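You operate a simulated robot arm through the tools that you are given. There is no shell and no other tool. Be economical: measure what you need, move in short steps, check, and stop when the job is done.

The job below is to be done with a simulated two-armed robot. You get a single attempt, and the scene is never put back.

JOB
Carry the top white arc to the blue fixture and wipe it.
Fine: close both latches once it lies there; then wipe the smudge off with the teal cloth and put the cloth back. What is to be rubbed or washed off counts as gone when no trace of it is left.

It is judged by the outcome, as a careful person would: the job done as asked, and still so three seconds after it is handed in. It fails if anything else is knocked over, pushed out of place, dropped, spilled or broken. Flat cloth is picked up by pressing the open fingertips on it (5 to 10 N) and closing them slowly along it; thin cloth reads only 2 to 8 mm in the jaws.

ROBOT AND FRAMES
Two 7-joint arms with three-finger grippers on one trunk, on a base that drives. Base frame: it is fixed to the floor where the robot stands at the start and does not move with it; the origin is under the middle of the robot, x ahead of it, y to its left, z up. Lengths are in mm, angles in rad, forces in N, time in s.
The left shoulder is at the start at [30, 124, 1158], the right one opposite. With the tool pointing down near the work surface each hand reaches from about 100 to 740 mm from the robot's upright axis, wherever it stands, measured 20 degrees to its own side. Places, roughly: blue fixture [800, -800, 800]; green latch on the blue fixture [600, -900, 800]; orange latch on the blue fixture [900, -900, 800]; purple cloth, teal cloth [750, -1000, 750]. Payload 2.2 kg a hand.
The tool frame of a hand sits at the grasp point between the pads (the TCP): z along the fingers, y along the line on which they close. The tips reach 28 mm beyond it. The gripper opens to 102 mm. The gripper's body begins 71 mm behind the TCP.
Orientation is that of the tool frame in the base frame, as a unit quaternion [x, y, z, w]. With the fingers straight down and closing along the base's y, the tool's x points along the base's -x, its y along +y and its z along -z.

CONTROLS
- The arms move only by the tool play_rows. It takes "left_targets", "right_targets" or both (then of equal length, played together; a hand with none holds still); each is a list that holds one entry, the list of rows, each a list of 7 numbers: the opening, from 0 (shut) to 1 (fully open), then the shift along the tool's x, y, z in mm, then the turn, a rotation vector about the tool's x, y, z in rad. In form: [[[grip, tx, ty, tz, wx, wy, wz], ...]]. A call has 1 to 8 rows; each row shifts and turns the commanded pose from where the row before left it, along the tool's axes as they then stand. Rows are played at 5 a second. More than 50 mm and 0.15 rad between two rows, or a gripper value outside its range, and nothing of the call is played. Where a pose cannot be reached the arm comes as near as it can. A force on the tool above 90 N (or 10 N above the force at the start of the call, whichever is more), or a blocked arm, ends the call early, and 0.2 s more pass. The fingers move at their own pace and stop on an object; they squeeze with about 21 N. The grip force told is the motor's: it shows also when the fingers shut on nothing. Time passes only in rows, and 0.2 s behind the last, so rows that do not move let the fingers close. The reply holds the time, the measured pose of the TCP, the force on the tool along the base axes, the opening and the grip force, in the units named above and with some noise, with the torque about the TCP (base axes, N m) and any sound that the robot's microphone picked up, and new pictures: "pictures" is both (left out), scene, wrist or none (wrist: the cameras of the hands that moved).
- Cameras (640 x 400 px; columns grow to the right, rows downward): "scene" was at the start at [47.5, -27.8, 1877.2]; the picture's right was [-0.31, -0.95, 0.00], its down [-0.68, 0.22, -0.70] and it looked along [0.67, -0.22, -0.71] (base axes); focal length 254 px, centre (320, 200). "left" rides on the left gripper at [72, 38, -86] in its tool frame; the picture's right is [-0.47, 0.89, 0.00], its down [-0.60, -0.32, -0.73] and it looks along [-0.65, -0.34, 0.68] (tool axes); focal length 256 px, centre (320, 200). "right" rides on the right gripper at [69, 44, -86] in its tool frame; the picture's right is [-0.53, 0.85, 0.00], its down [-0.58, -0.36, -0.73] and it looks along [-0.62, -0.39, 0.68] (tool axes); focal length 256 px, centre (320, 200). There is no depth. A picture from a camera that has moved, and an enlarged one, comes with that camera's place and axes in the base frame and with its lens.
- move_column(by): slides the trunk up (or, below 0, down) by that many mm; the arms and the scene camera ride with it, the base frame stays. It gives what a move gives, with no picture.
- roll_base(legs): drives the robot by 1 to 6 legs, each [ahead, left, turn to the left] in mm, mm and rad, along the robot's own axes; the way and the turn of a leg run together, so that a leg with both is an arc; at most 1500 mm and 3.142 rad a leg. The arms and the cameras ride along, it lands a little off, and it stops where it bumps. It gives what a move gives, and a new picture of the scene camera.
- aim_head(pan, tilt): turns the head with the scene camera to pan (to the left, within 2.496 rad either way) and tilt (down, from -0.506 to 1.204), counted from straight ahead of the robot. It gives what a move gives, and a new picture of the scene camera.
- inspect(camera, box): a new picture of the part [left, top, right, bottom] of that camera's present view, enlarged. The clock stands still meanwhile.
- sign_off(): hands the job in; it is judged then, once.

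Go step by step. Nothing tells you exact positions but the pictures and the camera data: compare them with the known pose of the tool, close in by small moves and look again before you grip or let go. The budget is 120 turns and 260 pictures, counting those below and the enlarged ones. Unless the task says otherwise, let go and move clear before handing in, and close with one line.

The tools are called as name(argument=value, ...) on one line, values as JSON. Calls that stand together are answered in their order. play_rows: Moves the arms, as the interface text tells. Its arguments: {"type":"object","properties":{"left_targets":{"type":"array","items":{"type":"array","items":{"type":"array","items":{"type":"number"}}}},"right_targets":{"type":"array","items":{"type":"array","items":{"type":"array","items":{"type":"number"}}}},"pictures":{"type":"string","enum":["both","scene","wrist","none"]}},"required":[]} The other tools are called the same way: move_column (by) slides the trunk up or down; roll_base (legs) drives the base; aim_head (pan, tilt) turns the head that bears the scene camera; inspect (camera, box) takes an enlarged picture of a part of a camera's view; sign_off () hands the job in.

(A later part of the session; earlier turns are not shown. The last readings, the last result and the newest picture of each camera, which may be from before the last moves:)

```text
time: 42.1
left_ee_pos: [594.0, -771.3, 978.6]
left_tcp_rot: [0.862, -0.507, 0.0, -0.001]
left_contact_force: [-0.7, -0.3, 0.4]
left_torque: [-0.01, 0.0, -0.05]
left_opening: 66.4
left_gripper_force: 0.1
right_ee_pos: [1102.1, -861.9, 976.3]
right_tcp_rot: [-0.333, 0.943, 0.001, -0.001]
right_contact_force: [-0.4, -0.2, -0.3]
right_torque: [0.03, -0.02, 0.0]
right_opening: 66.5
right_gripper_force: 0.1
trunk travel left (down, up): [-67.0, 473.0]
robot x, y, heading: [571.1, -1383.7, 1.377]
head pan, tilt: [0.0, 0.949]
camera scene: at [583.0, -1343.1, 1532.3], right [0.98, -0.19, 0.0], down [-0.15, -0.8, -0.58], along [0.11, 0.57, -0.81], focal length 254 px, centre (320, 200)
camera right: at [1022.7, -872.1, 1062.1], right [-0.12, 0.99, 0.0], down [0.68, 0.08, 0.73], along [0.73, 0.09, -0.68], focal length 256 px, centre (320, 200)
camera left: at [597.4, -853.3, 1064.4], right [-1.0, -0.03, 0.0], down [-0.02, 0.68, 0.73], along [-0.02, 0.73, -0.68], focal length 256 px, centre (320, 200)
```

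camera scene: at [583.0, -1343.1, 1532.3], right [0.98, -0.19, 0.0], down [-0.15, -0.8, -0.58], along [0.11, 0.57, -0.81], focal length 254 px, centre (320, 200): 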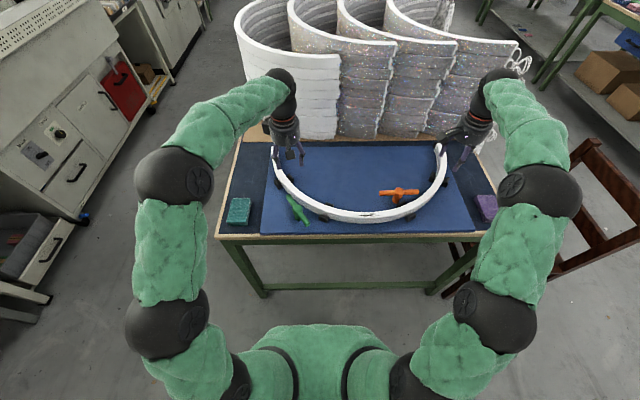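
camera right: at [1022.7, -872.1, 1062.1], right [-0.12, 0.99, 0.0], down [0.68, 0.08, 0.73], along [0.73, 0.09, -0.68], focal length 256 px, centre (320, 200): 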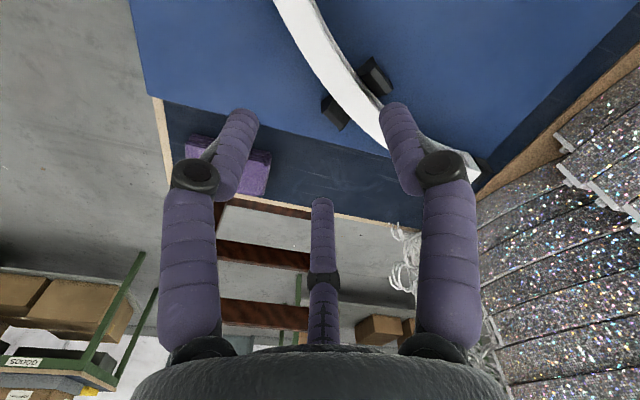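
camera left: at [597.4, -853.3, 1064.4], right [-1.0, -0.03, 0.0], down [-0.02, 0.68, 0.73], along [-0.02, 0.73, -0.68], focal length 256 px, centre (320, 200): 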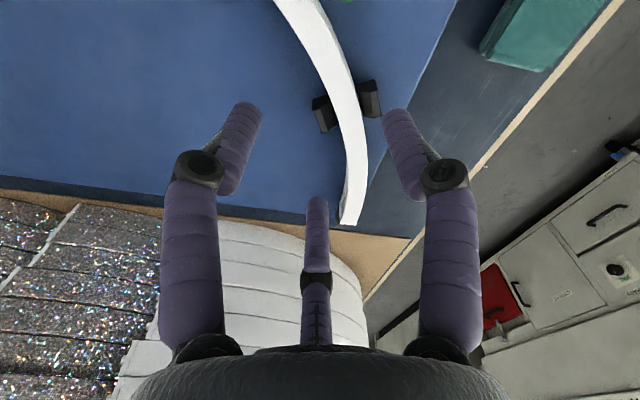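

inspect(camera="scene", box=[215, 130, 355, 245])

inspect(camera="scene", box=[350, 130, 490, 245])

inspect(camera="left", box=[280, 30, 400, 240])

inspect(camera="right", box=[300, 40, 500, 190])

```text
3.48 times, centred on (285, 188) of scene
camera zoom: at [583.0, -1343.1, 1532.3], right [0.98, -0.19, 0.0], down [-0.15, -0.8, -0.58], along [0.11, 0.57, -0.81], focal length 882 px, centre (442, 244)
```

zoom: 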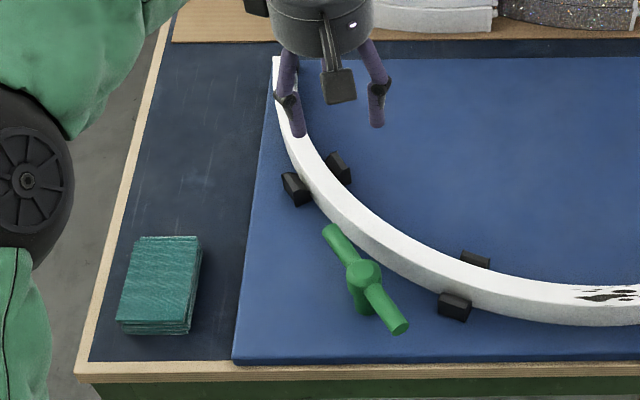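

```text
3.48 times, centred on (420, 188) of scene
camera zoom: at [583.0, -1343.1, 1532.3], right [0.98, -0.19, 0.0], down [-0.15, -0.8, -0.58], along [0.11, 0.57, -0.81], focal length 882 px, centre (-28, 244)
```

zoom: 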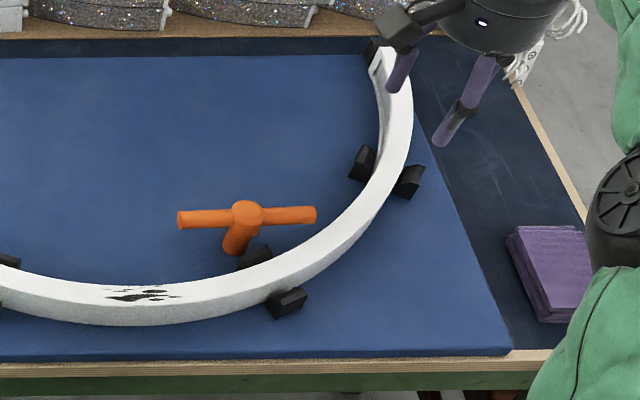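

```text
1.90 times, centred on (340, 135) of left
camera zoom: at [597.4, -853.3, 1064.4], right [-1.0, -0.03, 0.0], down [-0.02, 0.68, 0.73], along [-0.02, 0.73, -0.68], focal length 488 px, centre (282, 324)
```

zoom: 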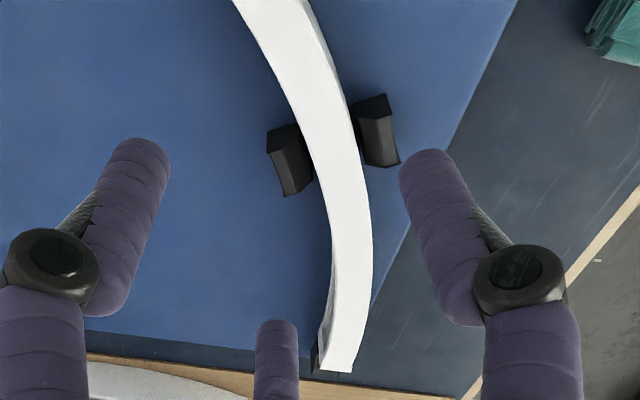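

```text
2.67 times, centred on (400, 115) of right
camera zoom: at [1022.7, -872.1, 1062.1], right [-0.12, 0.99, 0.0], down [0.68, 0.08, 0.73], along [0.73, 0.09, -0.68], focal length 683 px, centre (107, 427)
```

zoom: 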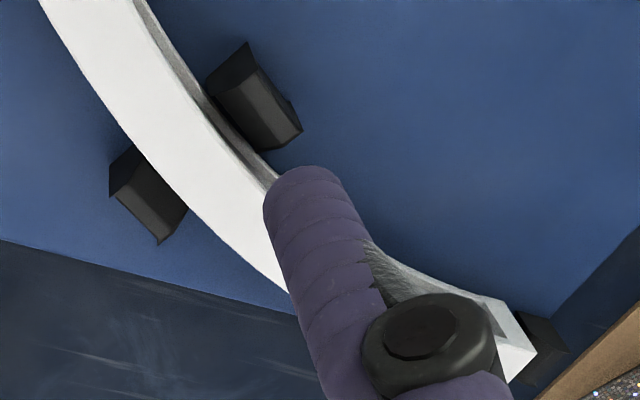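

The arc is seated between all the peg pairs. Next is the orange latch: I'll bring the closed right hand to the robot side of its left arm, inside the arc, first staying above.

play_rows(right_targets=[[[0.3, 38.9, 20.3, 0, 0, 0, 0], [0, 38.9, 20.3, 0, 0, 0, 0], [0, 38.9, 20.3, 0, 0, 0, 0], [0, 38.9, 20.3, 0, 0, 0, 0], [0, 38.9, 20.3, 0, 0, 0, 0], [0, 0, 0, 35, 0, 0, 0], [0, 0, 0, 25, 0, 0, 0]]], pictures="both")

inspect(camera="scene", box=[345, 150, 445, 240])

```text
time: 43.7
left_ee_pos: [595.1, -771.2, 976.8]
left_tcp_rot: [0.863, -0.506, 0.0, -0.001]
left_contact_force: [-0.3, -0.1, 0.7]
left_torque: [0.0, -0.03, 0.0]
left_opening: 66.3
left_gripper_force: 0.0
right_ee_pos: [888.2, -905.3, 916.3]
right_tcp_rot: [-0.334, 0.943, -0.001, -0.001]
right_contact_force: [0.0, -0.1, -0.3]
right_torque: [-0.01, 0.03, -0.03]
right_opening: 2.2
right_gripper_force: 20.1
trunk travel left (down, up): [-67.0, 473.0]
robot x, y, heading: [573.4, -1379.5, 1.381]
head pan, tilt: [0.0, 0.949]
camera scene: at [583.4, -1342.2, 1532.3], right [0.98, -0.19, 0.0], down [-0.15, -0.8, -0.58], along [0.11, 0.57, -0.81], focal length 254 px, centre (320, 200)
camera right: at [807.7, -914.3, 1001.5], right [-0.12, 0.99, 0.0], down [0.68, 0.08, 0.73], along [0.73, 0.09, -0.68], focal length 256 px, centre (320, 200)
```

scene: 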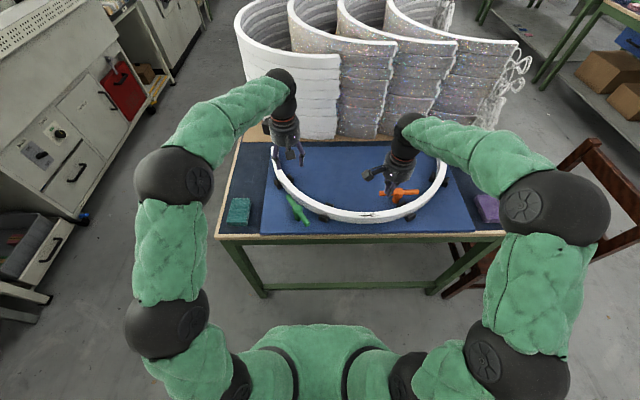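
right: 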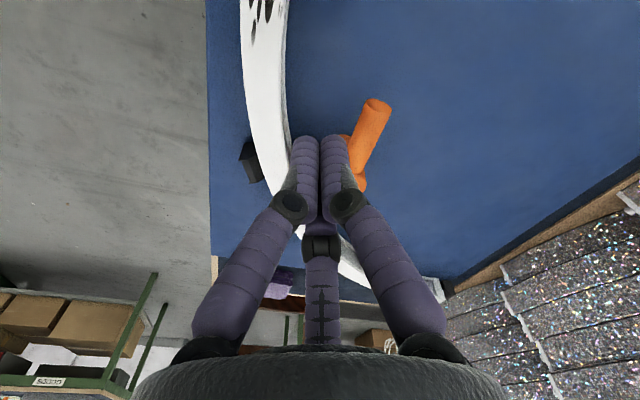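

```text
4.44 times, centred on (395, 195) of scene
camera zoom: at [583.4, -1342.2, 1532.3], right [0.98, -0.19, 0.0], down [-0.15, -0.8, -0.58], along [0.11, 0.57, -0.81], focal length 1127 px, centre (-13, 222)
```

zoom: 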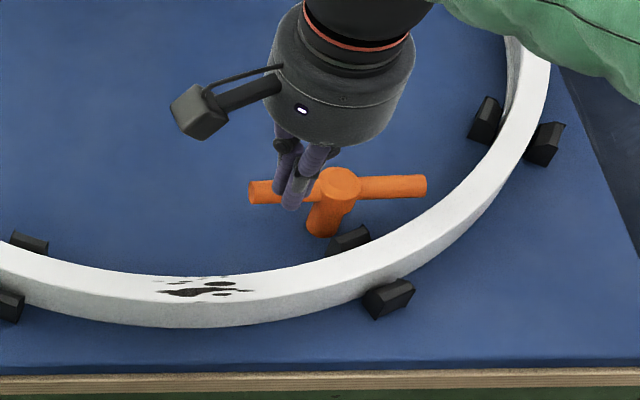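

The position is good. I'll descend beside the bar and sweep it along its circle until it points radially over the wall.

play_rows(right_targets=[[[0, 0, 0, 23, 0, 0, 0], [0, 0, 0, 23, 0, 0, 0], [0, -8.4, 8.6, 0, 0, 0, 0], [0, -9.5, 9.6, 0, 0, 0, 0], [0, -9.5, 9.6, 0, 0, 0, 0], [0, -13.4, 3.7, 0, 0, 0, 0], [0, -13.4, 3.6, 0, 0, 0, 0], [0, -6, 0, 0, 0, 0, 0]]], pictures="wrist")

inspect(camera="scene", box=[345, 150, 445, 240])

```text
time: 45.5
left_ee_pos: [594.1, -772.1, 979.2]
left_tcp_rot: [0.862, -0.506, 0.0, -0.001]
left_contact_force: [1.2, -0.1, 0.1]
left_torque: [-0.01, 0.0, -0.01]
left_opening: 66.3
left_gripper_force: 0.1
right_ee_pos: [911.7, -842.8, 868.5]
right_tcp_rot: [-0.335, 0.942, -0.002, -0.002]
right_contact_force: [-9.7, -6.8, 1.9]
right_torque: [-0.11, 0.15, -0.1]
right_opening: 2.3
right_gripper_force: 20.9
trunk travel left (down, up): [-67.0, 473.0]
robot x, y, heading: [577.8, -1383.3, 1.38]
head pan, tilt: [0.0, 0.949]
camera right: at [832.1, -851.4, 954.9], right [-0.12, 0.99, 0.0], down [0.68, 0.08, 0.73], along [0.72, 0.08, -0.68], focal length 256 px, centre (320, 200)
```

right: 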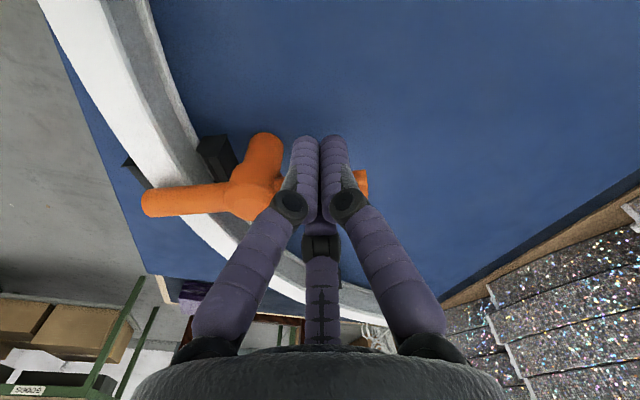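

```text
4.44 times, centred on (395, 195) of scene
camera zoom: at [582.0, -1343.3, 1532.3], right [0.98, -0.19, 0.0], down [-0.15, -0.8, -0.58], along [0.11, 0.57, -0.81], focal length 1127 px, centre (-13, 222)
```

zoom: 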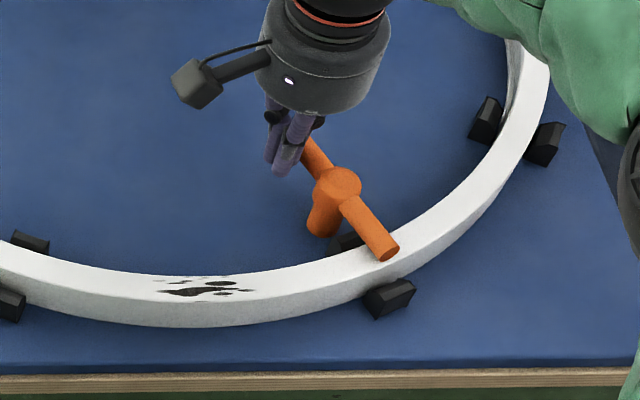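

The orange bar now lies across the wall and is pushing back. A small extra push will show whether this is its stop.

play_rows(right_targets=[[[0, -5.4, -2.6, 0, 0, 0, 0], [0, 0, 0, 0, 0, 0, 0]]], pictures="none")

inspect(camera="scene", box=[345, 150, 445, 240])

```text
time: 46.1
left_ee_pos: [591.7, -773.1, 979.2]
left_tcp_rot: [0.862, -0.506, 0.001, -0.001]
left_contact_force: [-0.4, 0.1, 0.6]
left_torque: [-0.01, -0.01, -0.02]
left_opening: 66.4
left_gripper_force: 0.1
right_ee_pos: [912.7, -842.5, 868.0]
right_tcp_rot: [-0.336, 0.942, -0.003, -0.004]
right_contact_force: [-40.2, -20.6, -0.3]
right_torque: [-0.87, 0.58, -0.19]
right_opening: 2.1
right_gripper_force: 21.5
trunk travel left (down, up): [-67.0, 473.0]
robot x, y, heading: [574.1, -1380.4, 1.382]
head pan, tilt: [0.0, 0.949]
```

```text
4.44 times, centred on (395, 195) of scene
camera zoom: at [578.3, -1344.7, 1532.3], right [0.98, -0.19, 0.0], down [-0.15, -0.8, -0.58], along [0.11, 0.57, -0.81], focal length 1127 px, centre (-13, 222)
```

zoom: 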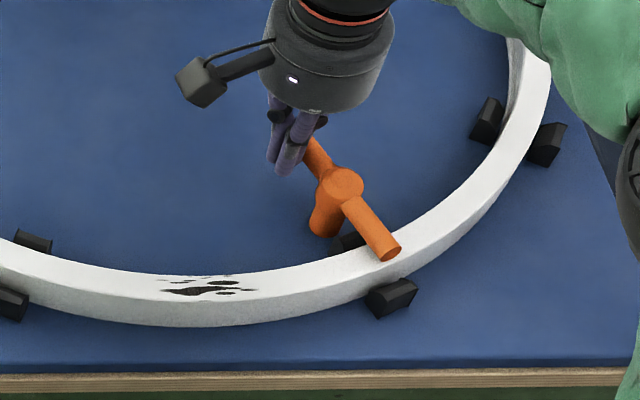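

That was a hard stop, so orange is closed. I'll back the right hand off and away, and bring the closed left hand over to the green latch's near arm.

play_rows(right_targets=[[[0, 10, 5, 0, 0, 0, 0], [0, 12, 5, 0, 0, 0, 0], [0, 0, 0, -40, 0, 0, 0], [0, 0, 0, -40, 0, 0, 0], [0, -36, -20, -30, 0, 0, 0], [0, -36, -20, 0, 0, 0, 0], [0, -36, -20, 0, 0, 0, 0], [0, -36, -20, 0, 0, 0, 0]]], left_targets=[[[0.3, 0, 0, 0, 0, 0, 0], [0, 39.5, 8.7, 0, 0, 0, 0], [0, 39.5, 8.7, 0, 0, 0, 0], [0, 39.5, 8.7, 0, 0, 0, 0], [0, 39.5, 8.7, 0, 0, 0, 0], [0, 0, 0, 30, 0, 0, 0], [0, 0, 0, 30, 0, 0, 0], [0, 0, 0, 0, 0, 0, 0]]], pictures="wrist")

inspect(camera="scene", box=[225, 150, 445, 250])

```text
refused: row 5 steps farther than a row can; nothing moved
```

```text
2.91 times, centred on (335, 200) of scene
camera zoom: at [578.3, -1344.7, 1532.3], right [0.98, -0.19, 0.0], down [-0.15, -0.8, -0.58], along [0.11, 0.57, -0.81], focal length 738 px, centre (276, 200)
```

zoom: 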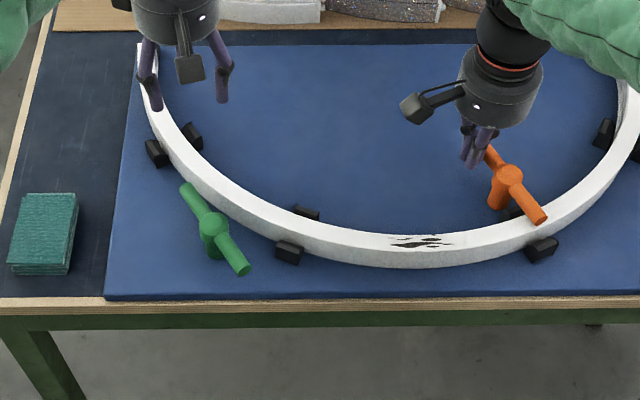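

One row was too long, so nothing moved. I'll resend it with a shorter step.

play_rows(right_targets=[[[0, 10, 5, 0, 0, 0, 0], [0, 12, 5, 0, 0, 0, 0], [0, 0, 0, -40, 0, 0, 0], [0, 0, 0, -40, 0, 0, 0], [0, 0, 0, -30, 0, 0, 0], [0, -36, -20, 0, 0, 0, 0], [0, -36, -20, 0, 0, 0, 0], [0, -36, -20, 0, 0, 0, 0]]], left_targets=[[[0.3, 0, 0, 0, 0, 0, 0], [0, 39.5, 8.7, 0, 0, 0, 0], [0, 39.5, 8.7, 0, 0, 0, 0], [0, 39.5, 8.7, 0, 0, 0, 0], [0, 39.5, 8.7, 0, 0, 0, 0], [0, 0, 0, 30, 0, 0, 0], [0, 0, 0, 30, 0, 0, 0], [0, 0, 0, 0, 0, 0, 0]]], pictures="wrist")

inspect(camera="scene", box=[225, 150, 445, 250])

```text
time: 47.9
left_ee_pos: [642.1, -927.4, 918.3]
left_tcp_rot: [0.862, -0.506, 0.0, -0.001]
left_contact_force: [0.7, 0.0, -0.1]
left_torque: [0.01, 0.0, 0.01]
left_opening: 2.2
left_gripper_force: 21.1
right_ee_pos: [1018.5, -825.7, 976.7]
right_tcp_rot: [-0.335, 0.942, -0.001, -0.001]
right_contact_force: [0.0, -0.8, -0.2]
right_torque: [0.0, 0.02, -0.02]
right_opening: 2.2
right_gripper_force: 21.5
trunk travel left (down, up): [-67.0, 473.0]
robot x, y, heading: [576.4, -1382.4, 1.381]
head pan, tilt: [0.0, 0.949]
camera right: at [938.2, -834.3, 1064.0], right [-0.12, 0.99, 0.0], down [0.68, 0.08, 0.73], along [0.72, 0.08, -0.68], focal length 256 px, centre (320, 200)
camera left: at [644.5, -1009.4, 1002.9], right [-1.0, -0.03, 0.0], down [-0.02, 0.68, 0.73], along [-0.02, 0.73, -0.68], focal length 256 px, centre (320, 200)
```

right: 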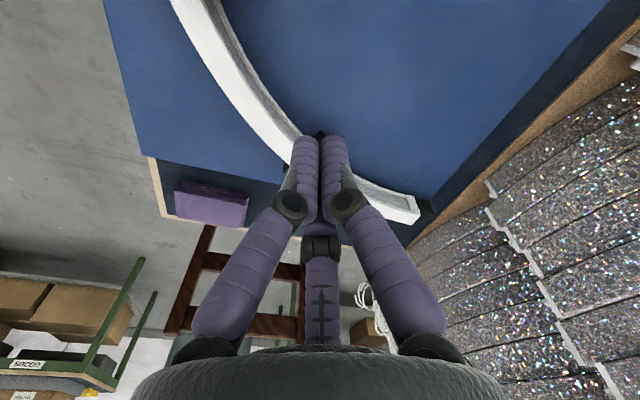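
left: 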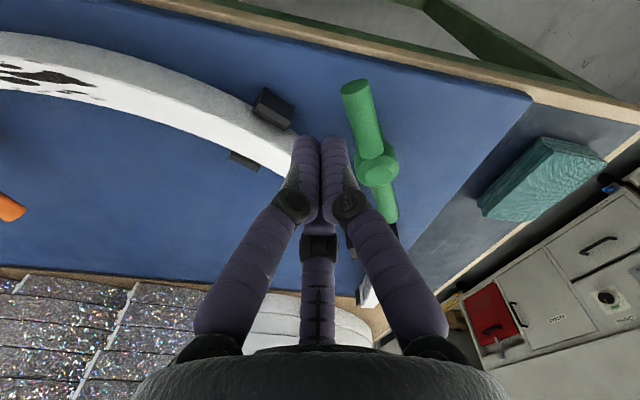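

```text
2.91 times, centred on (335, 200) of scene
camera zoom: at [584.0, -1342.1, 1532.2], right [0.98, -0.19, 0.0], down [-0.15, -0.8, -0.58], along [0.11, 0.57, -0.81], focal length 738 px, centre (276, 200)
```

zoom: 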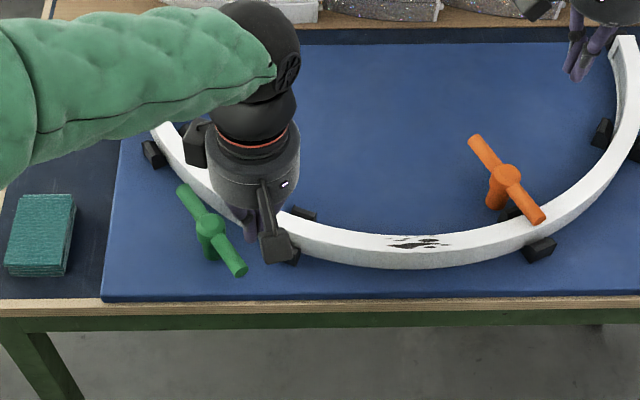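

Positioned well. Descending and sweeping the green bar round.

play_rows(left_targets=[[[0, 0, 0, 25, 0, 0, 0], [0, 0, 0, 25, 0, 0, 0], [0, -2.6, 9.5, 0, 0, 0, 0], [0, 0.3, 10.2, 0, 0, 0, 0], [0, 0.4, 10.2, 0, 0, 0, 0], [0, -6.1, 17.4, 0, 0, 0, 0], [0, -7.6, 8.6, 0, 0, 0, 0], [0, -7.6, 8.6, 0, 0, 0, 0]]], pictures="wrist")

inspect(camera="scene", box=[245, 160, 345, 240])

```text
time: 49.7
left_ee_pos: [574.0, -937.8, 867.3]
left_tcp_rot: [0.862, -0.506, 0.001, -0.001]
left_contact_force: [0.1, -0.1, -0.1]
left_torque: [0.01, 0.01, -0.01]
left_opening: 2.3
left_gripper_force: 21.2
right_ee_pos: [1018.4, -825.4, 978.4]
right_tcp_rot: [-0.335, 0.942, 0.0, -0.001]
right_contact_force: [-0.1, -0.6, 1.0]
right_torque: [0.0, 0.0, 0.0]
right_opening: 2.1
right_gripper_force: 20.8
trunk travel left (down, up): [-67.0, 473.0]
robot x, y, heading: [573.3, -1381.7, 1.38]
head pan, tilt: [0.0, 0.949]
camera left: at [576.5, -1019.2, 952.8], right [-1.0, -0.03, 0.0], down [-0.02, 0.68, 0.73], along [-0.02, 0.73, -0.68], focal length 256 px, centre (320, 200)
```

left: 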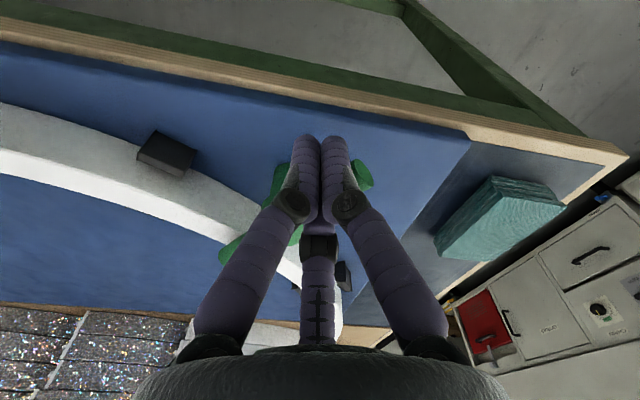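

```text
5.00 times, centred on (295, 200) of scene
camera zoom: at [583.2, -1342.4, 1532.3], right [0.98, -0.19, 0.0], down [-0.15, -0.8, -0.58], along [0.11, 0.57, -0.81], focal length 1268 px, centre (445, 200)
```

zoom: 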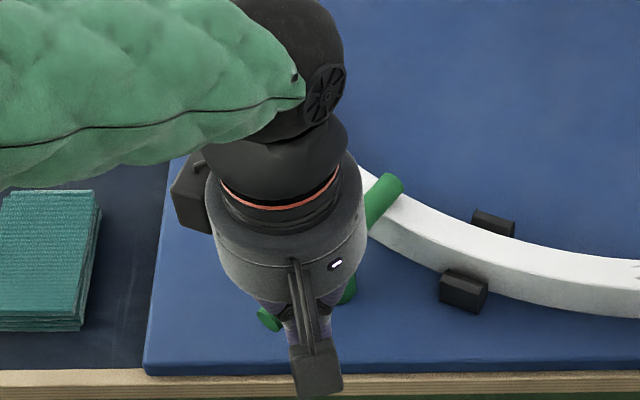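

Green now lies across the wall. I'll push a bit further to feel its stop.

play_rows(left_targets=[[[0, -3.8, 1.1, 0, 0, 0, 0], [0, -2.5, 0.7, 0, 0, 0, 0], [0, 0, 0, 0, 0, 0, 0]]], pictures="none")

```text
time: 50.5
left_ee_pos: [573.4, -934.7, 866.4]
left_tcp_rot: [0.862, -0.507, 0.001, 0.001]
left_contact_force: [15.5, -13.5, 0.4]
left_torque: [-0.02, -0.41, -0.13]
left_opening: 2.0
left_gripper_force: 21.0
right_ee_pos: [1018.7, -825.7, 979.2]
right_tcp_rot: [-0.334, 0.943, 0.0, -0.001]
right_contact_force: [0.1, 0.0, -0.2]
right_torque: [-0.01, 0.0, 0.01]
right_opening: 2.2
right_gripper_force: 21.0
trunk travel left (down, up): [-67.0, 473.0]
robot x, y, heading: [575.3, -1381.5, 1.381]
head pan, tilt: [0.0, 0.949]
```

Green is at its stop too, so both latches are closed. I'll back off, raise the left hand and turn it square to the board for the cloth.

play_rows(left_targets=[[[0, 12, -3.5, 0, 0, 0, 0], [0, 10, -3, 0, 0, 0, 0], [0, 0, 0, -45, 0, 0, 0], [0, 0, 0, -45, 0, 0, 0.136], [0, 0, 0, -10, 0, 0, 0.136], [0, 0, 0, 0, 0, 0, 0.136], [0, 0, 0, 0, 0, 0, 0.136], [0, 0, 0, 0, 0, 0, 0.136]]], pictures="wrist")

inspect(camera="scene", box=[215, 150, 455, 250])

```text
time: 52.3
left_ee_pos: [586.5, -950.6, 967.4]
left_tcp_rot: [-0.644, 0.765, -0.001, 0.001]
left_contact_force: [-0.5, -0.1, -0.3]
left_torque: [0.01, -0.01, 0.02]
left_opening: 2.2
left_gripper_force: 21.0
right_ee_pos: [1017.6, -824.1, 978.1]
right_tcp_rot: [-0.334, 0.943, -0.001, -0.001]
right_contact_force: [0.2, -0.1, -0.7]
right_torque: [0.04, 0.02, -0.03]
right_opening: 2.5
right_gripper_force: 20.9
trunk travel left (down, up): [-67.0, 473.0]
robot x, y, heading: [570.7, -1383.5, 1.379]
head pan, tilt: [0.0, 0.949]
camera left: at [538.0, -1014.9, 1053.0], right [-0.79, 0.61, 0.0], down [0.42, 0.54, 0.73], along [0.45, 0.58, -0.68], focal length 256 px, centre (320, 200)
```

left: 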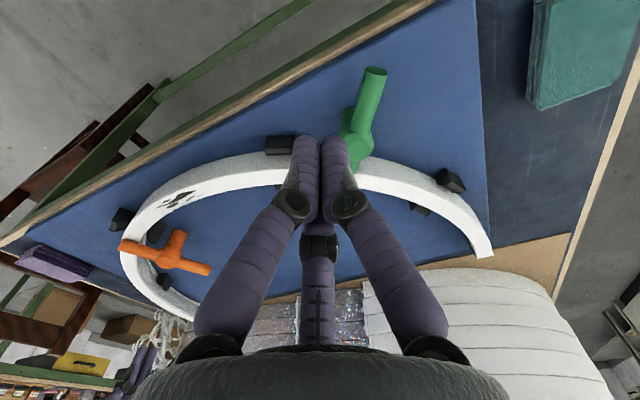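

```text
2.67 times, centred on (335, 200) of scene
camera zoom: at [583.4, -1342.4, 1532.3], right [0.98, -0.19, 0.0], down [-0.15, -0.8, -0.58], along [0.11, 0.57, -0.81], focal length 676 px, centre (280, 200)
```

zoom: 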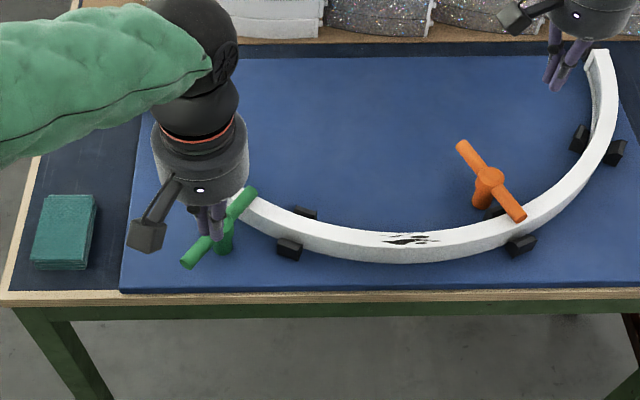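

Both bars cross the wall. Moving the left hand above the teal cloth with the fingers half open.

play_rows(left_targets=[[[0.45, -18.7, 36.3, 0, 0, 0, 0], [0.45, -18.7, 36.3, 0, 0, 0, 0], [0.45, -18.7, 36.3, 0, 0, 0, 0], [0.45, -18.7, 36.3, 0, 0, 0, 0], [0.45, -18.7, 36.3, 0, 0, 0, 0], [0.45, -18.7, 36.3, 0, 0, 0, 0], [0.45, 0, 0, 37, 0, 0, 0]]], pictures="wrist")

inspect(camera="scene", box=[205, 160, 305, 260])

```text
time: 53.9
left_ee_pos: [391.7, -801.1, 930.6]
left_tcp_rot: [-0.644, 0.765, 0.0, 0.001]
left_contact_force: [0.0, 1.4, 0.6]
left_torque: [-0.01, -0.01, 0.01]
left_opening: 45.5
left_gripper_force: 0.1
right_ee_pos: [1017.9, -825.1, 977.5]
right_tcp_rot: [-0.334, 0.943, 0.0, 0.0]
right_contact_force: [-1.2, -0.4, 0.9]
right_torque: [-0.02, -0.01, 0.0]
right_opening: 2.3
right_gripper_force: 20.3
trunk travel left (down, up): [-67.0, 473.0]
robot x, y, heading: [577.8, -1383.2, 1.38]
head pan, tilt: [0.0, 0.949]
camera left: at [341.5, -866.4, 1016.8], right [-0.79, 0.61, 0.0], down [0.41, 0.54, 0.73], along [0.45, 0.58, -0.68], focal length 256 px, centre (320, 200)
```

left: 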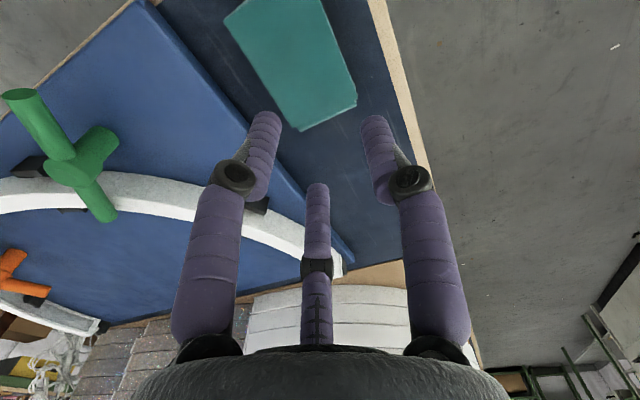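

```text
4.00 times, centred on (255, 210) of scene
camera zoom: at [583.4, -1342.0, 1532.2], right [0.98, -0.19, 0.0], down [-0.15, -0.8, -0.58], along [0.11, 0.57, -0.81], focal length 1014 px, centre (580, 160)
```

zoom: 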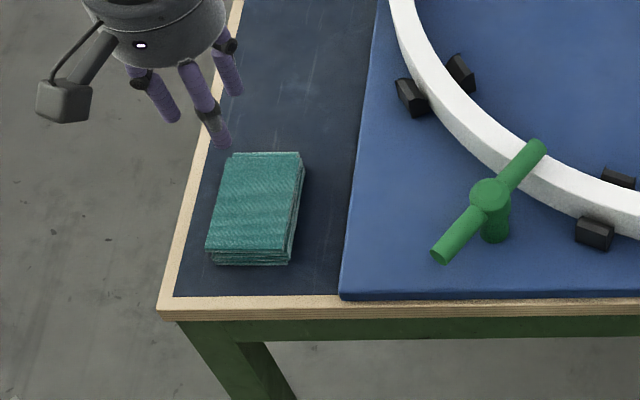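

Combining views, the cloth pad is about 60×102 mm, centred near (400,-815), with its top at z≈800. I'll move over its centre and come down close.

play_rows(left_targets=[[[0.35, 12.4, -10.6, 0, 0, 0, 0], [0.35, 0, 0, 30, 0, 0, 0], [0.35, 0, 0, 30, 0, 0, 0], [0.35, 0, 0, 22, 0, 0, 0]]], pictures="wrist")

inspect(camera="scene", box=[205, 160, 305, 260])

inspect(camera="left", box=[200, 40, 440, 220])

```text
time: 54.9
left_ee_pos: [399.8, -815.2, 847.9]
left_tcp_rot: [-0.643, 0.765, 0.0, 0.001]
left_contact_force: [0.4, 0.9, -0.7]
left_torque: [0.01, -0.01, 0.01]
left_opening: 35.5
left_gripper_force: 0.0
right_ee_pos: [1018.0, -823.7, 978.1]
right_tcp_rot: [-0.334, 0.942, 0.0, -0.001]
right_contact_force: [-0.1, -0.7, 0.2]
right_torque: [0.01, 0.01, -0.01]
right_opening: 2.4
right_gripper_force: 21.1
trunk travel left (down, up): [-67.0, 473.0]
robot x, y, heading: [576.4, -1381.1, 1.376]
head pan, tilt: [0.0, 0.949]
camera left: at [350.6, -880.2, 933.2], right [-0.79, 0.61, 0.0], down [0.41, 0.54, 0.73], along [0.45, 0.58, -0.68], focal length 256 px, centre (320, 200)
```

left: 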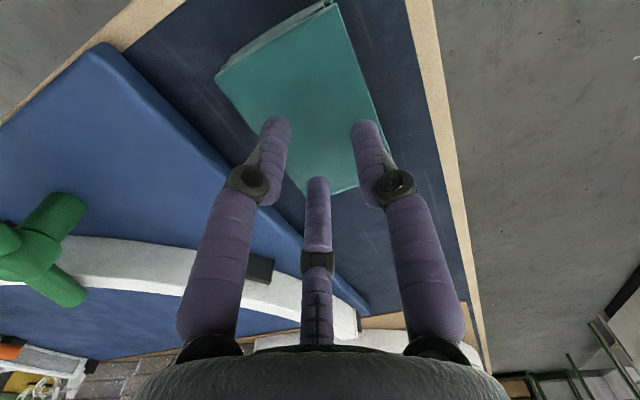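

```text
4.00 times, centred on (255, 210) of scene
camera zoom: at [583.3, -1342.1, 1532.3], right [0.98, -0.19, 0.0], down [-0.15, -0.8, -0.58], along [0.11, 0.57, -0.81], focal length 1014 px, centre (580, 160)
```

zoom: 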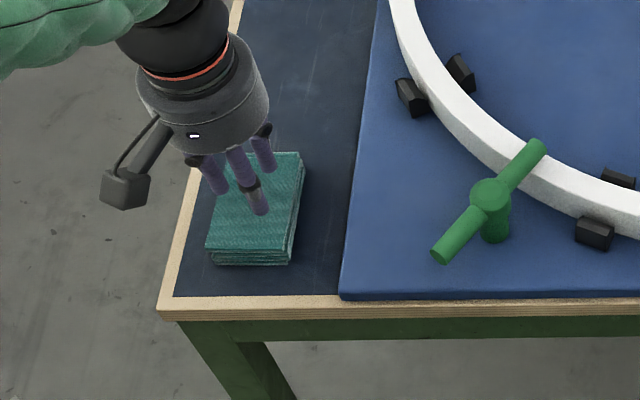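

```text
2.22 times, centred on (320, 130) of left
camera zoom: at [350.6, -880.2, 933.2], right [-0.79, 0.61, 0.0], down [0.41, 0.54, 0.73], along [0.45, 0.58, -0.68], focal length 569 px, centre (320, 356)
```

zoom: 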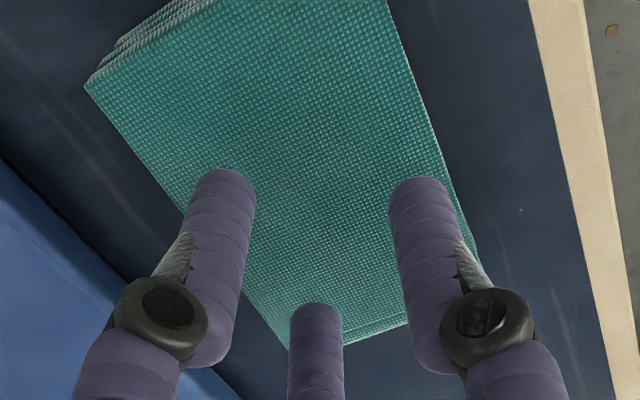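

The fingers will land well inside the pad. Descending to touch, in small steps.

play_rows(left_targets=[[[0.35, 3, 2, 8, 0, 0, 0], [0.35, 0, 0, 6, 0, 0, 0], [0.35, 0, 0, 0, 0, 0, 0]]], pictures="none")

play_rows(left_targets=[[[0.35, 0, 0, 3, 0, 0, 0], [0.35, 0, 0, 0, 0, 0, 0]]], pictures="none")

```text
time: 55.7
left_ee_pos: [396.9, -817.9, 835.0]
left_tcp_rot: [-0.645, 0.764, 0.001, 0.002]
left_contact_force: [-0.6, -0.8, 7.6]
left_torque: [-0.09, -0.02, 0.02]
left_opening: 35.8
left_gripper_force: 0.1
right_ee_pos: [1017.9, -825.4, 977.7]
right_tcp_rot: [-0.334, 0.943, 0.0, -0.001]
right_contact_force: [1.0, -0.3, 0.0]
right_torque: [0.01, 0.0, 0.02]
right_opening: 2.1
right_gripper_force: 20.8
trunk travel left (down, up): [-67.0, 473.0]
robot x, y, heading: [573.0, -1380.9, 1.378]
head pan, tilt: [0.0, 0.949]
```

```text
time: 56.3
left_ee_pos: [396.2, -818.8, 835.4]
left_tcp_rot: [-0.645, 0.764, 0.002, 0.002]
left_contact_force: [2.2, -1.5, 31.3]
left_torque: [-0.38, -0.02, -0.02]
left_opening: 36.3
left_gripper_force: 0.3
right_ee_pos: [1018.5, -827.4, 978.4]
right_tcp_rot: [-0.334, 0.943, 0.001, -0.001]
right_contact_force: [0.1, 0.4, 0.0]
right_torque: [-0.01, 0.02, -0.03]
right_opening: 2.3
right_gripper_force: 21.1
trunk travel left (down, up): [-67.0, 473.0]
robot x, y, heading: [574.1, -1378.1, 1.38]
head pan, tilt: [0.0, 0.949]
```

Contact is at tip z≈807. I'll back off 3 mm to about 8 N and close slowly.

play_rows(left_targets=[[[0.35, 0, 0, -3, 0, 0, 0], [0.3, 0, 0, 0, 0, 0, 0], [0.25, 0, 0, 0, 0, 0, 0], [0.2, 0, 0, 0, 0, 0, 0], [0.15, 0, 0, 0, 0, 0, 0], [0.1, 0, 0, 0, 0, 0, 0], [0.05, 0, 0, 0, 0, 0, 0], [0.0, 0, 0, 0, 0, 0, 0]]], pictures="wrist")

inspect(camera="left", box=[200, 40, 440, 220])

```text
time: 58.1
left_ee_pos: [396.6, -819.3, 833.3]
left_tcp_rot: [-0.644, 0.765, -0.002, 0.0]
left_contact_force: [-0.3, -1.5, 3.3]
left_torque: [-0.05, 0.03, 0.02]
left_opening: 5.8
left_gripper_force: 20.8
right_ee_pos: [1017.0, -825.3, 978.7]
right_tcp_rot: [-0.334, 0.943, 0.0, -0.001]
right_contact_force: [0.1, -0.4, -0.6]
right_torque: [-0.01, -0.02, 0.02]
right_opening: 2.1
right_gripper_force: 20.7
trunk travel left (down, up): [-67.0, 473.0]
robot x, y, heading: [578.2, -1380.0, 1.381]
head pan, tilt: [0.0, 0.949]
camera left: at [347.5, -884.1, 919.1], right [-0.79, 0.61, 0.0], down [0.41, 0.54, 0.73], along [0.45, 0.58, -0.68], focal length 256 px, centre (320, 200)
```

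left: 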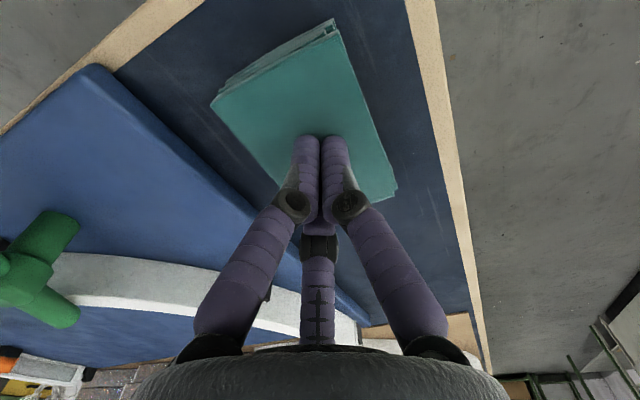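

```text
2.22 times, centred on (320, 130) of left
camera zoom: at [347.5, -884.1, 919.1], right [-0.79, 0.61, 0.0], down [0.41, 0.54, 0.73], along [0.45, 0.58, -0.68], focal length 569 px, centre (320, 356)
```

zoom: 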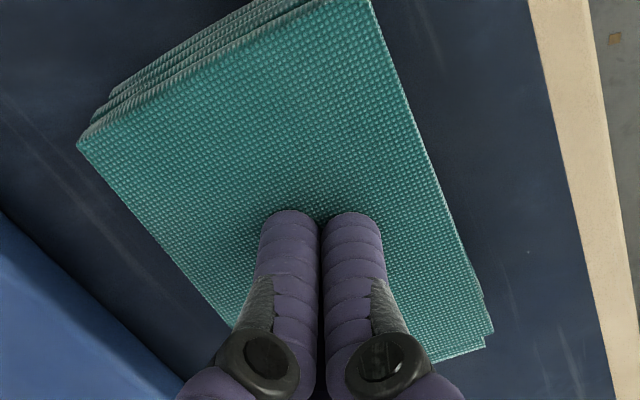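

The jaws read 5.8 mm against 2.2 when empty, so cloth is held. The grip pose to return to is (396.6,-819.3,833). Lifting gently.

play_rows(left_targets=[[[0, 0, 0, -15, 0, 0, 0], [0, 0, 0, -25, 0, 0, 0], [0, 0, 0, -40, 0, 0, 0], [0, 0, 0, -40, 0, 0, 0]]], pictures="wrist")

inspect(camera="scene", box=[205, 150, 305, 250])

```text
time: 59.1
left_ee_pos: [399.3, -819.3, 955.5]
left_tcp_rot: [-0.645, 0.765, -0.001, 0.0]
left_contact_force: [0.2, -0.7, 0.4]
left_torque: [-0.01, 0.0, 0.01]
left_opening: 1.9
left_gripper_force: 21.3
right_ee_pos: [1017.1, -826.2, 978.0]
right_tcp_rot: [-0.334, 0.943, 0.0, -0.001]
right_contact_force: [-0.1, -0.7, -0.5]
right_torque: [0.03, 0.0, -0.01]
right_opening: 2.1
right_gripper_force: 21.1
trunk travel left (down, up): [-67.0, 473.0]
robot x, y, heading: [576.9, -1385.5, 1.383]
head pan, tilt: [0.0, 0.949]
camera left: at [349.6, -883.3, 1040.8], right [-0.79, 0.61, 0.0], down [0.41, 0.54, 0.73], along [0.45, 0.58, -0.68], focal length 256 px, centre (320, 200)
```

left: 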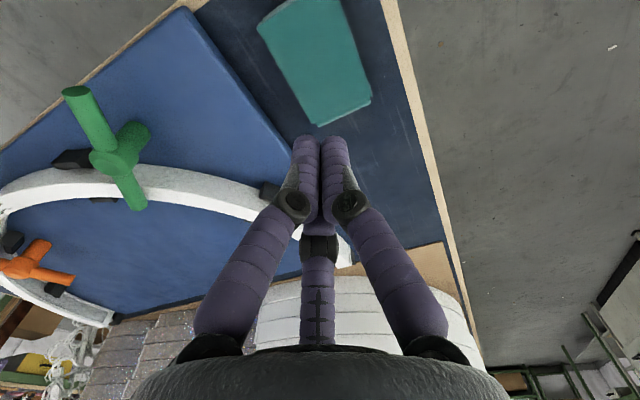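

```text
4.00 times, centred on (255, 200) of scene
camera zoom: at [583.4, -1342.8, 1532.3], right [0.98, -0.19, 0.0], down [-0.15, -0.8, -0.58], along [0.11, 0.57, -0.81], focal length 1014 px, centre (580, 200)
```

zoom: 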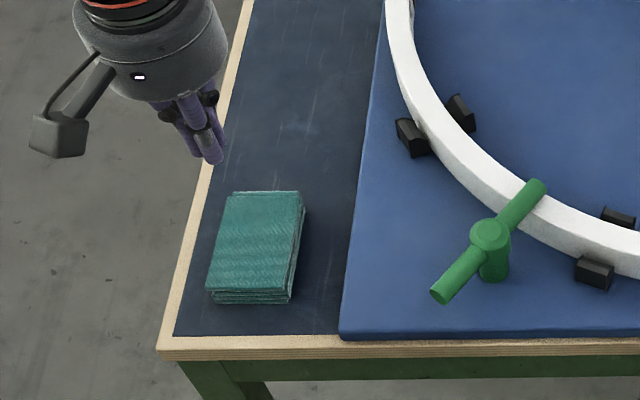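

The cloth slipped out but stayed in place. I'll retry with a firmer, steadier press and slower closing.

play_rows(left_targets=[[[0.3, 0, 0, 40, 0, 0, 0], [0.3, 0, 0, 40, 0, 0, 0], [0.3, 0, 0, 25, 0, 0, 0], [0.3, 0, 0, 10, 0, 0, 0], [0.3, 0, 0, 5, 0, 0, 0], [0.3, 0, 0, 0, 0, 0, 0]]], pictures="none")

```text
time: 60.5
left_ee_pos: [397.8, -816.3, 834.4]
left_tcp_rot: [-0.645, 0.764, 0.0, 0.001]
left_contact_force: [-1.4, -0.3, 5.3]
left_torque: [-0.05, 0.01, 0.02]
left_opening: 30.6
left_gripper_force: 0.1
right_ee_pos: [1017.7, -823.5, 977.6]
right_tcp_rot: [-0.333, 0.943, 0.0, -0.001]
right_contact_force: [-0.2, -0.7, 0.2]
right_torque: [-0.01, -0.01, -0.01]
right_opening: 2.3
right_gripper_force: 20.6
trunk travel left (down, up): [-67.0, 473.0]
robot x, y, heading: [576.3, -1378.8, 1.38]
head pan, tilt: [0.0, 0.949]
```

play_rows(left_targets=[[[0.3, 0, 0, 0.4, 0, 0, 0], [0.27, 0, 0, 0, 0, 0, 0], [0.24, 0, 0, 0, 0, 0, 0], [0.21, 0, 0, 0, 0, 0, 0], [0.18, 0, 0, 0, 0, 0, 0], [0.15, 0, 0, 0, 0, 0, 0]]], pictures="wrist")

inspect(camera="left", box=[240, 80, 400, 180])

```text
time: 61.9
left_ee_pos: [397.5, -817.7, 833.8]
left_tcp_rot: [-0.644, 0.765, 0.0, 0.001]
left_contact_force: [0.1, -0.4, 8.6]
left_torque: [-0.03, 0.02, 0.01]
left_opening: 14.0
left_gripper_force: 0.1
right_ee_pos: [1018.0, -825.5, 979.1]
right_tcp_rot: [-0.333, 0.943, 0.0, -0.001]
right_contact_force: [-0.2, 0.0, -0.1]
right_torque: [-0.01, -0.05, 0.01]
right_opening: 2.0
right_gripper_force: 20.6
trunk travel left (down, up): [-67.0, 473.0]
robot x, y, heading: [573.7, -1380.6, 1.376]
head pan, tilt: [0.0, 0.949]
camera left: at [348.3, -882.9, 920.0], right [-0.79, 0.61, 0.0], down [0.41, 0.54, 0.73], along [0.45, 0.58, -0.68], focal length 256 px, centre (320, 200)
```

left: 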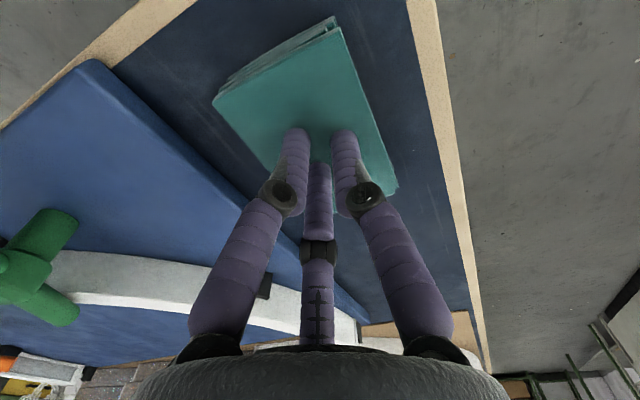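

```text
4.00 times, centred on (320, 130) of left
camera zoom: at [348.3, -882.9, 920.0], right [-0.79, 0.61, 0.0], down [0.41, 0.54, 0.73], along [0.45, 0.58, -0.68], focal length 1024 px, centre (320, 480)
```

zoom: 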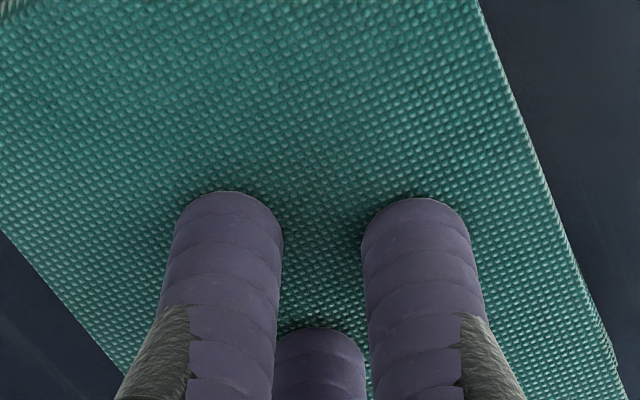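

play_rows(left_targets=[[[0.12, 0, 0, 0, 0, 0, 0], [0.09, 0, 0, 0.1, 0, 0, 0], [0.06, 0, 0, 0.1, 0, 0, 0], [0.03, 0, 0, 0.1, 0, 0, 0], [0.0, 0, 0, 0, 0, 0, 0], [0, 0, 0, 0, 0, 0, 0], [0, 0, 0, 0, 0, 0, 0]]], pictures="none")

inspect(camera="left", box=[240, 80, 400, 180])

```text
time: 63.5
left_ee_pos: [397.6, -817.4, 833.1]
left_tcp_rot: [-0.644, 0.765, -0.001, 0.0]
left_contact_force: [-0.7, -0.3, 1.2]
left_torque: [-0.02, 0.05, -0.05]
left_opening: 6.2
left_gripper_force: 21.0
right_ee_pos: [1018.2, -825.1, 977.9]
right_tcp_rot: [-0.334, 0.943, -0.001, -0.002]
right_contact_force: [0.0, 0.6, 0.0]
right_torque: [-0.02, 0.03, 0.0]
right_opening: 2.3
right_gripper_force: 20.8
trunk travel left (down, up): [-67.0, 473.0]
robot x, y, heading: [579.2, -1380.4, 1.385]
head pan, tilt: [0.0, 0.949]
```

```text
4.00 times, centred on (320, 130) of left
camera zoom: at [348.0, -883.3, 919.0], right [-0.79, 0.61, 0.0], down [0.41, 0.54, 0.73], along [0.45, 0.58, -0.68], focal length 1024 px, centre (320, 480)
```

zoom: 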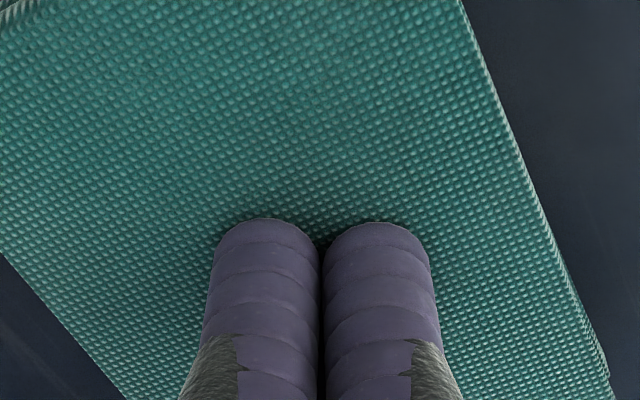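

Reads 6.2 mm and the contact force has eased. Lifting very slowly this time.

play_rows(left_targets=[[[0, 0, 0, -2, 0, 0, 0], [0, 0, 0, -3, 0, 0, 0], [0, 0, 0, -4, 0, 0, 0], [0, 0, 0, -5, 0, 0, 0], [0, 0, 0, -6, 0, 0, 0]]], pictures="wrist")

inspect(camera="scene", box=[205, 150, 305, 250])

```text
time: 64.7
left_ee_pos: [398.2, -818.2, 854.1]
left_tcp_rot: [-0.644, 0.765, 0.0, 0.001]
left_contact_force: [0.5, -0.4, -0.1]
left_torque: [0.0, 0.04, -0.04]
left_opening: 2.2
left_gripper_force: 21.0
right_ee_pos: [1018.1, -824.9, 978.2]
right_tcp_rot: [-0.333, 0.943, -0.001, -0.001]
right_contact_force: [0.1, -0.7, -0.6]
right_torque: [0.03, 0.01, 0.05]
right_opening: 2.3
right_gripper_force: 20.8
trunk travel left (down, up): [-67.0, 473.0]
robot x, y, heading: [576.2, -1383.0, 1.382]
head pan, tilt: [0.0, 0.949]
camera left: at [348.5, -882.8, 939.4], right [-0.79, 0.61, 0.0], down [0.41, 0.54, 0.73], along [0.45, 0.58, -0.68], focal length 256 px, centre (320, 200)
```

left: 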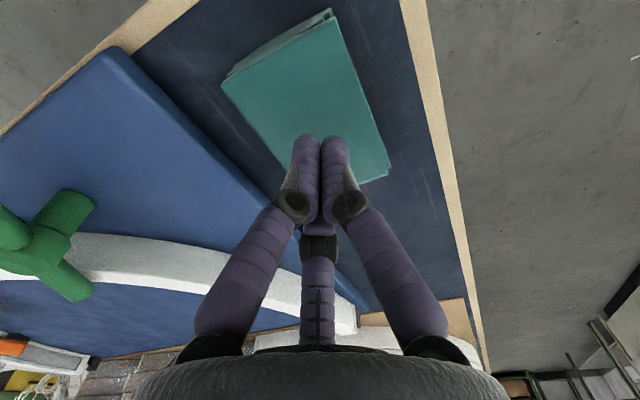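

```text
4.00 times, centred on (255, 200) of scene
camera zoom: at [583.3, -1342.4, 1532.3], right [0.98, -0.19, 0.0], down [-0.15, -0.8, -0.58], along [0.11, 0.57, -0.81], focal length 1014 px, centre (580, 200)
```

zoom: 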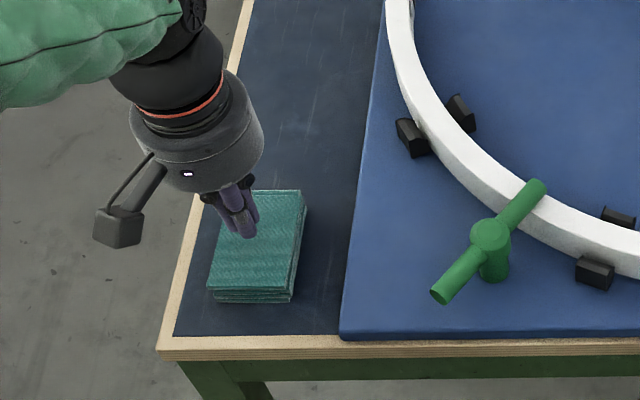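

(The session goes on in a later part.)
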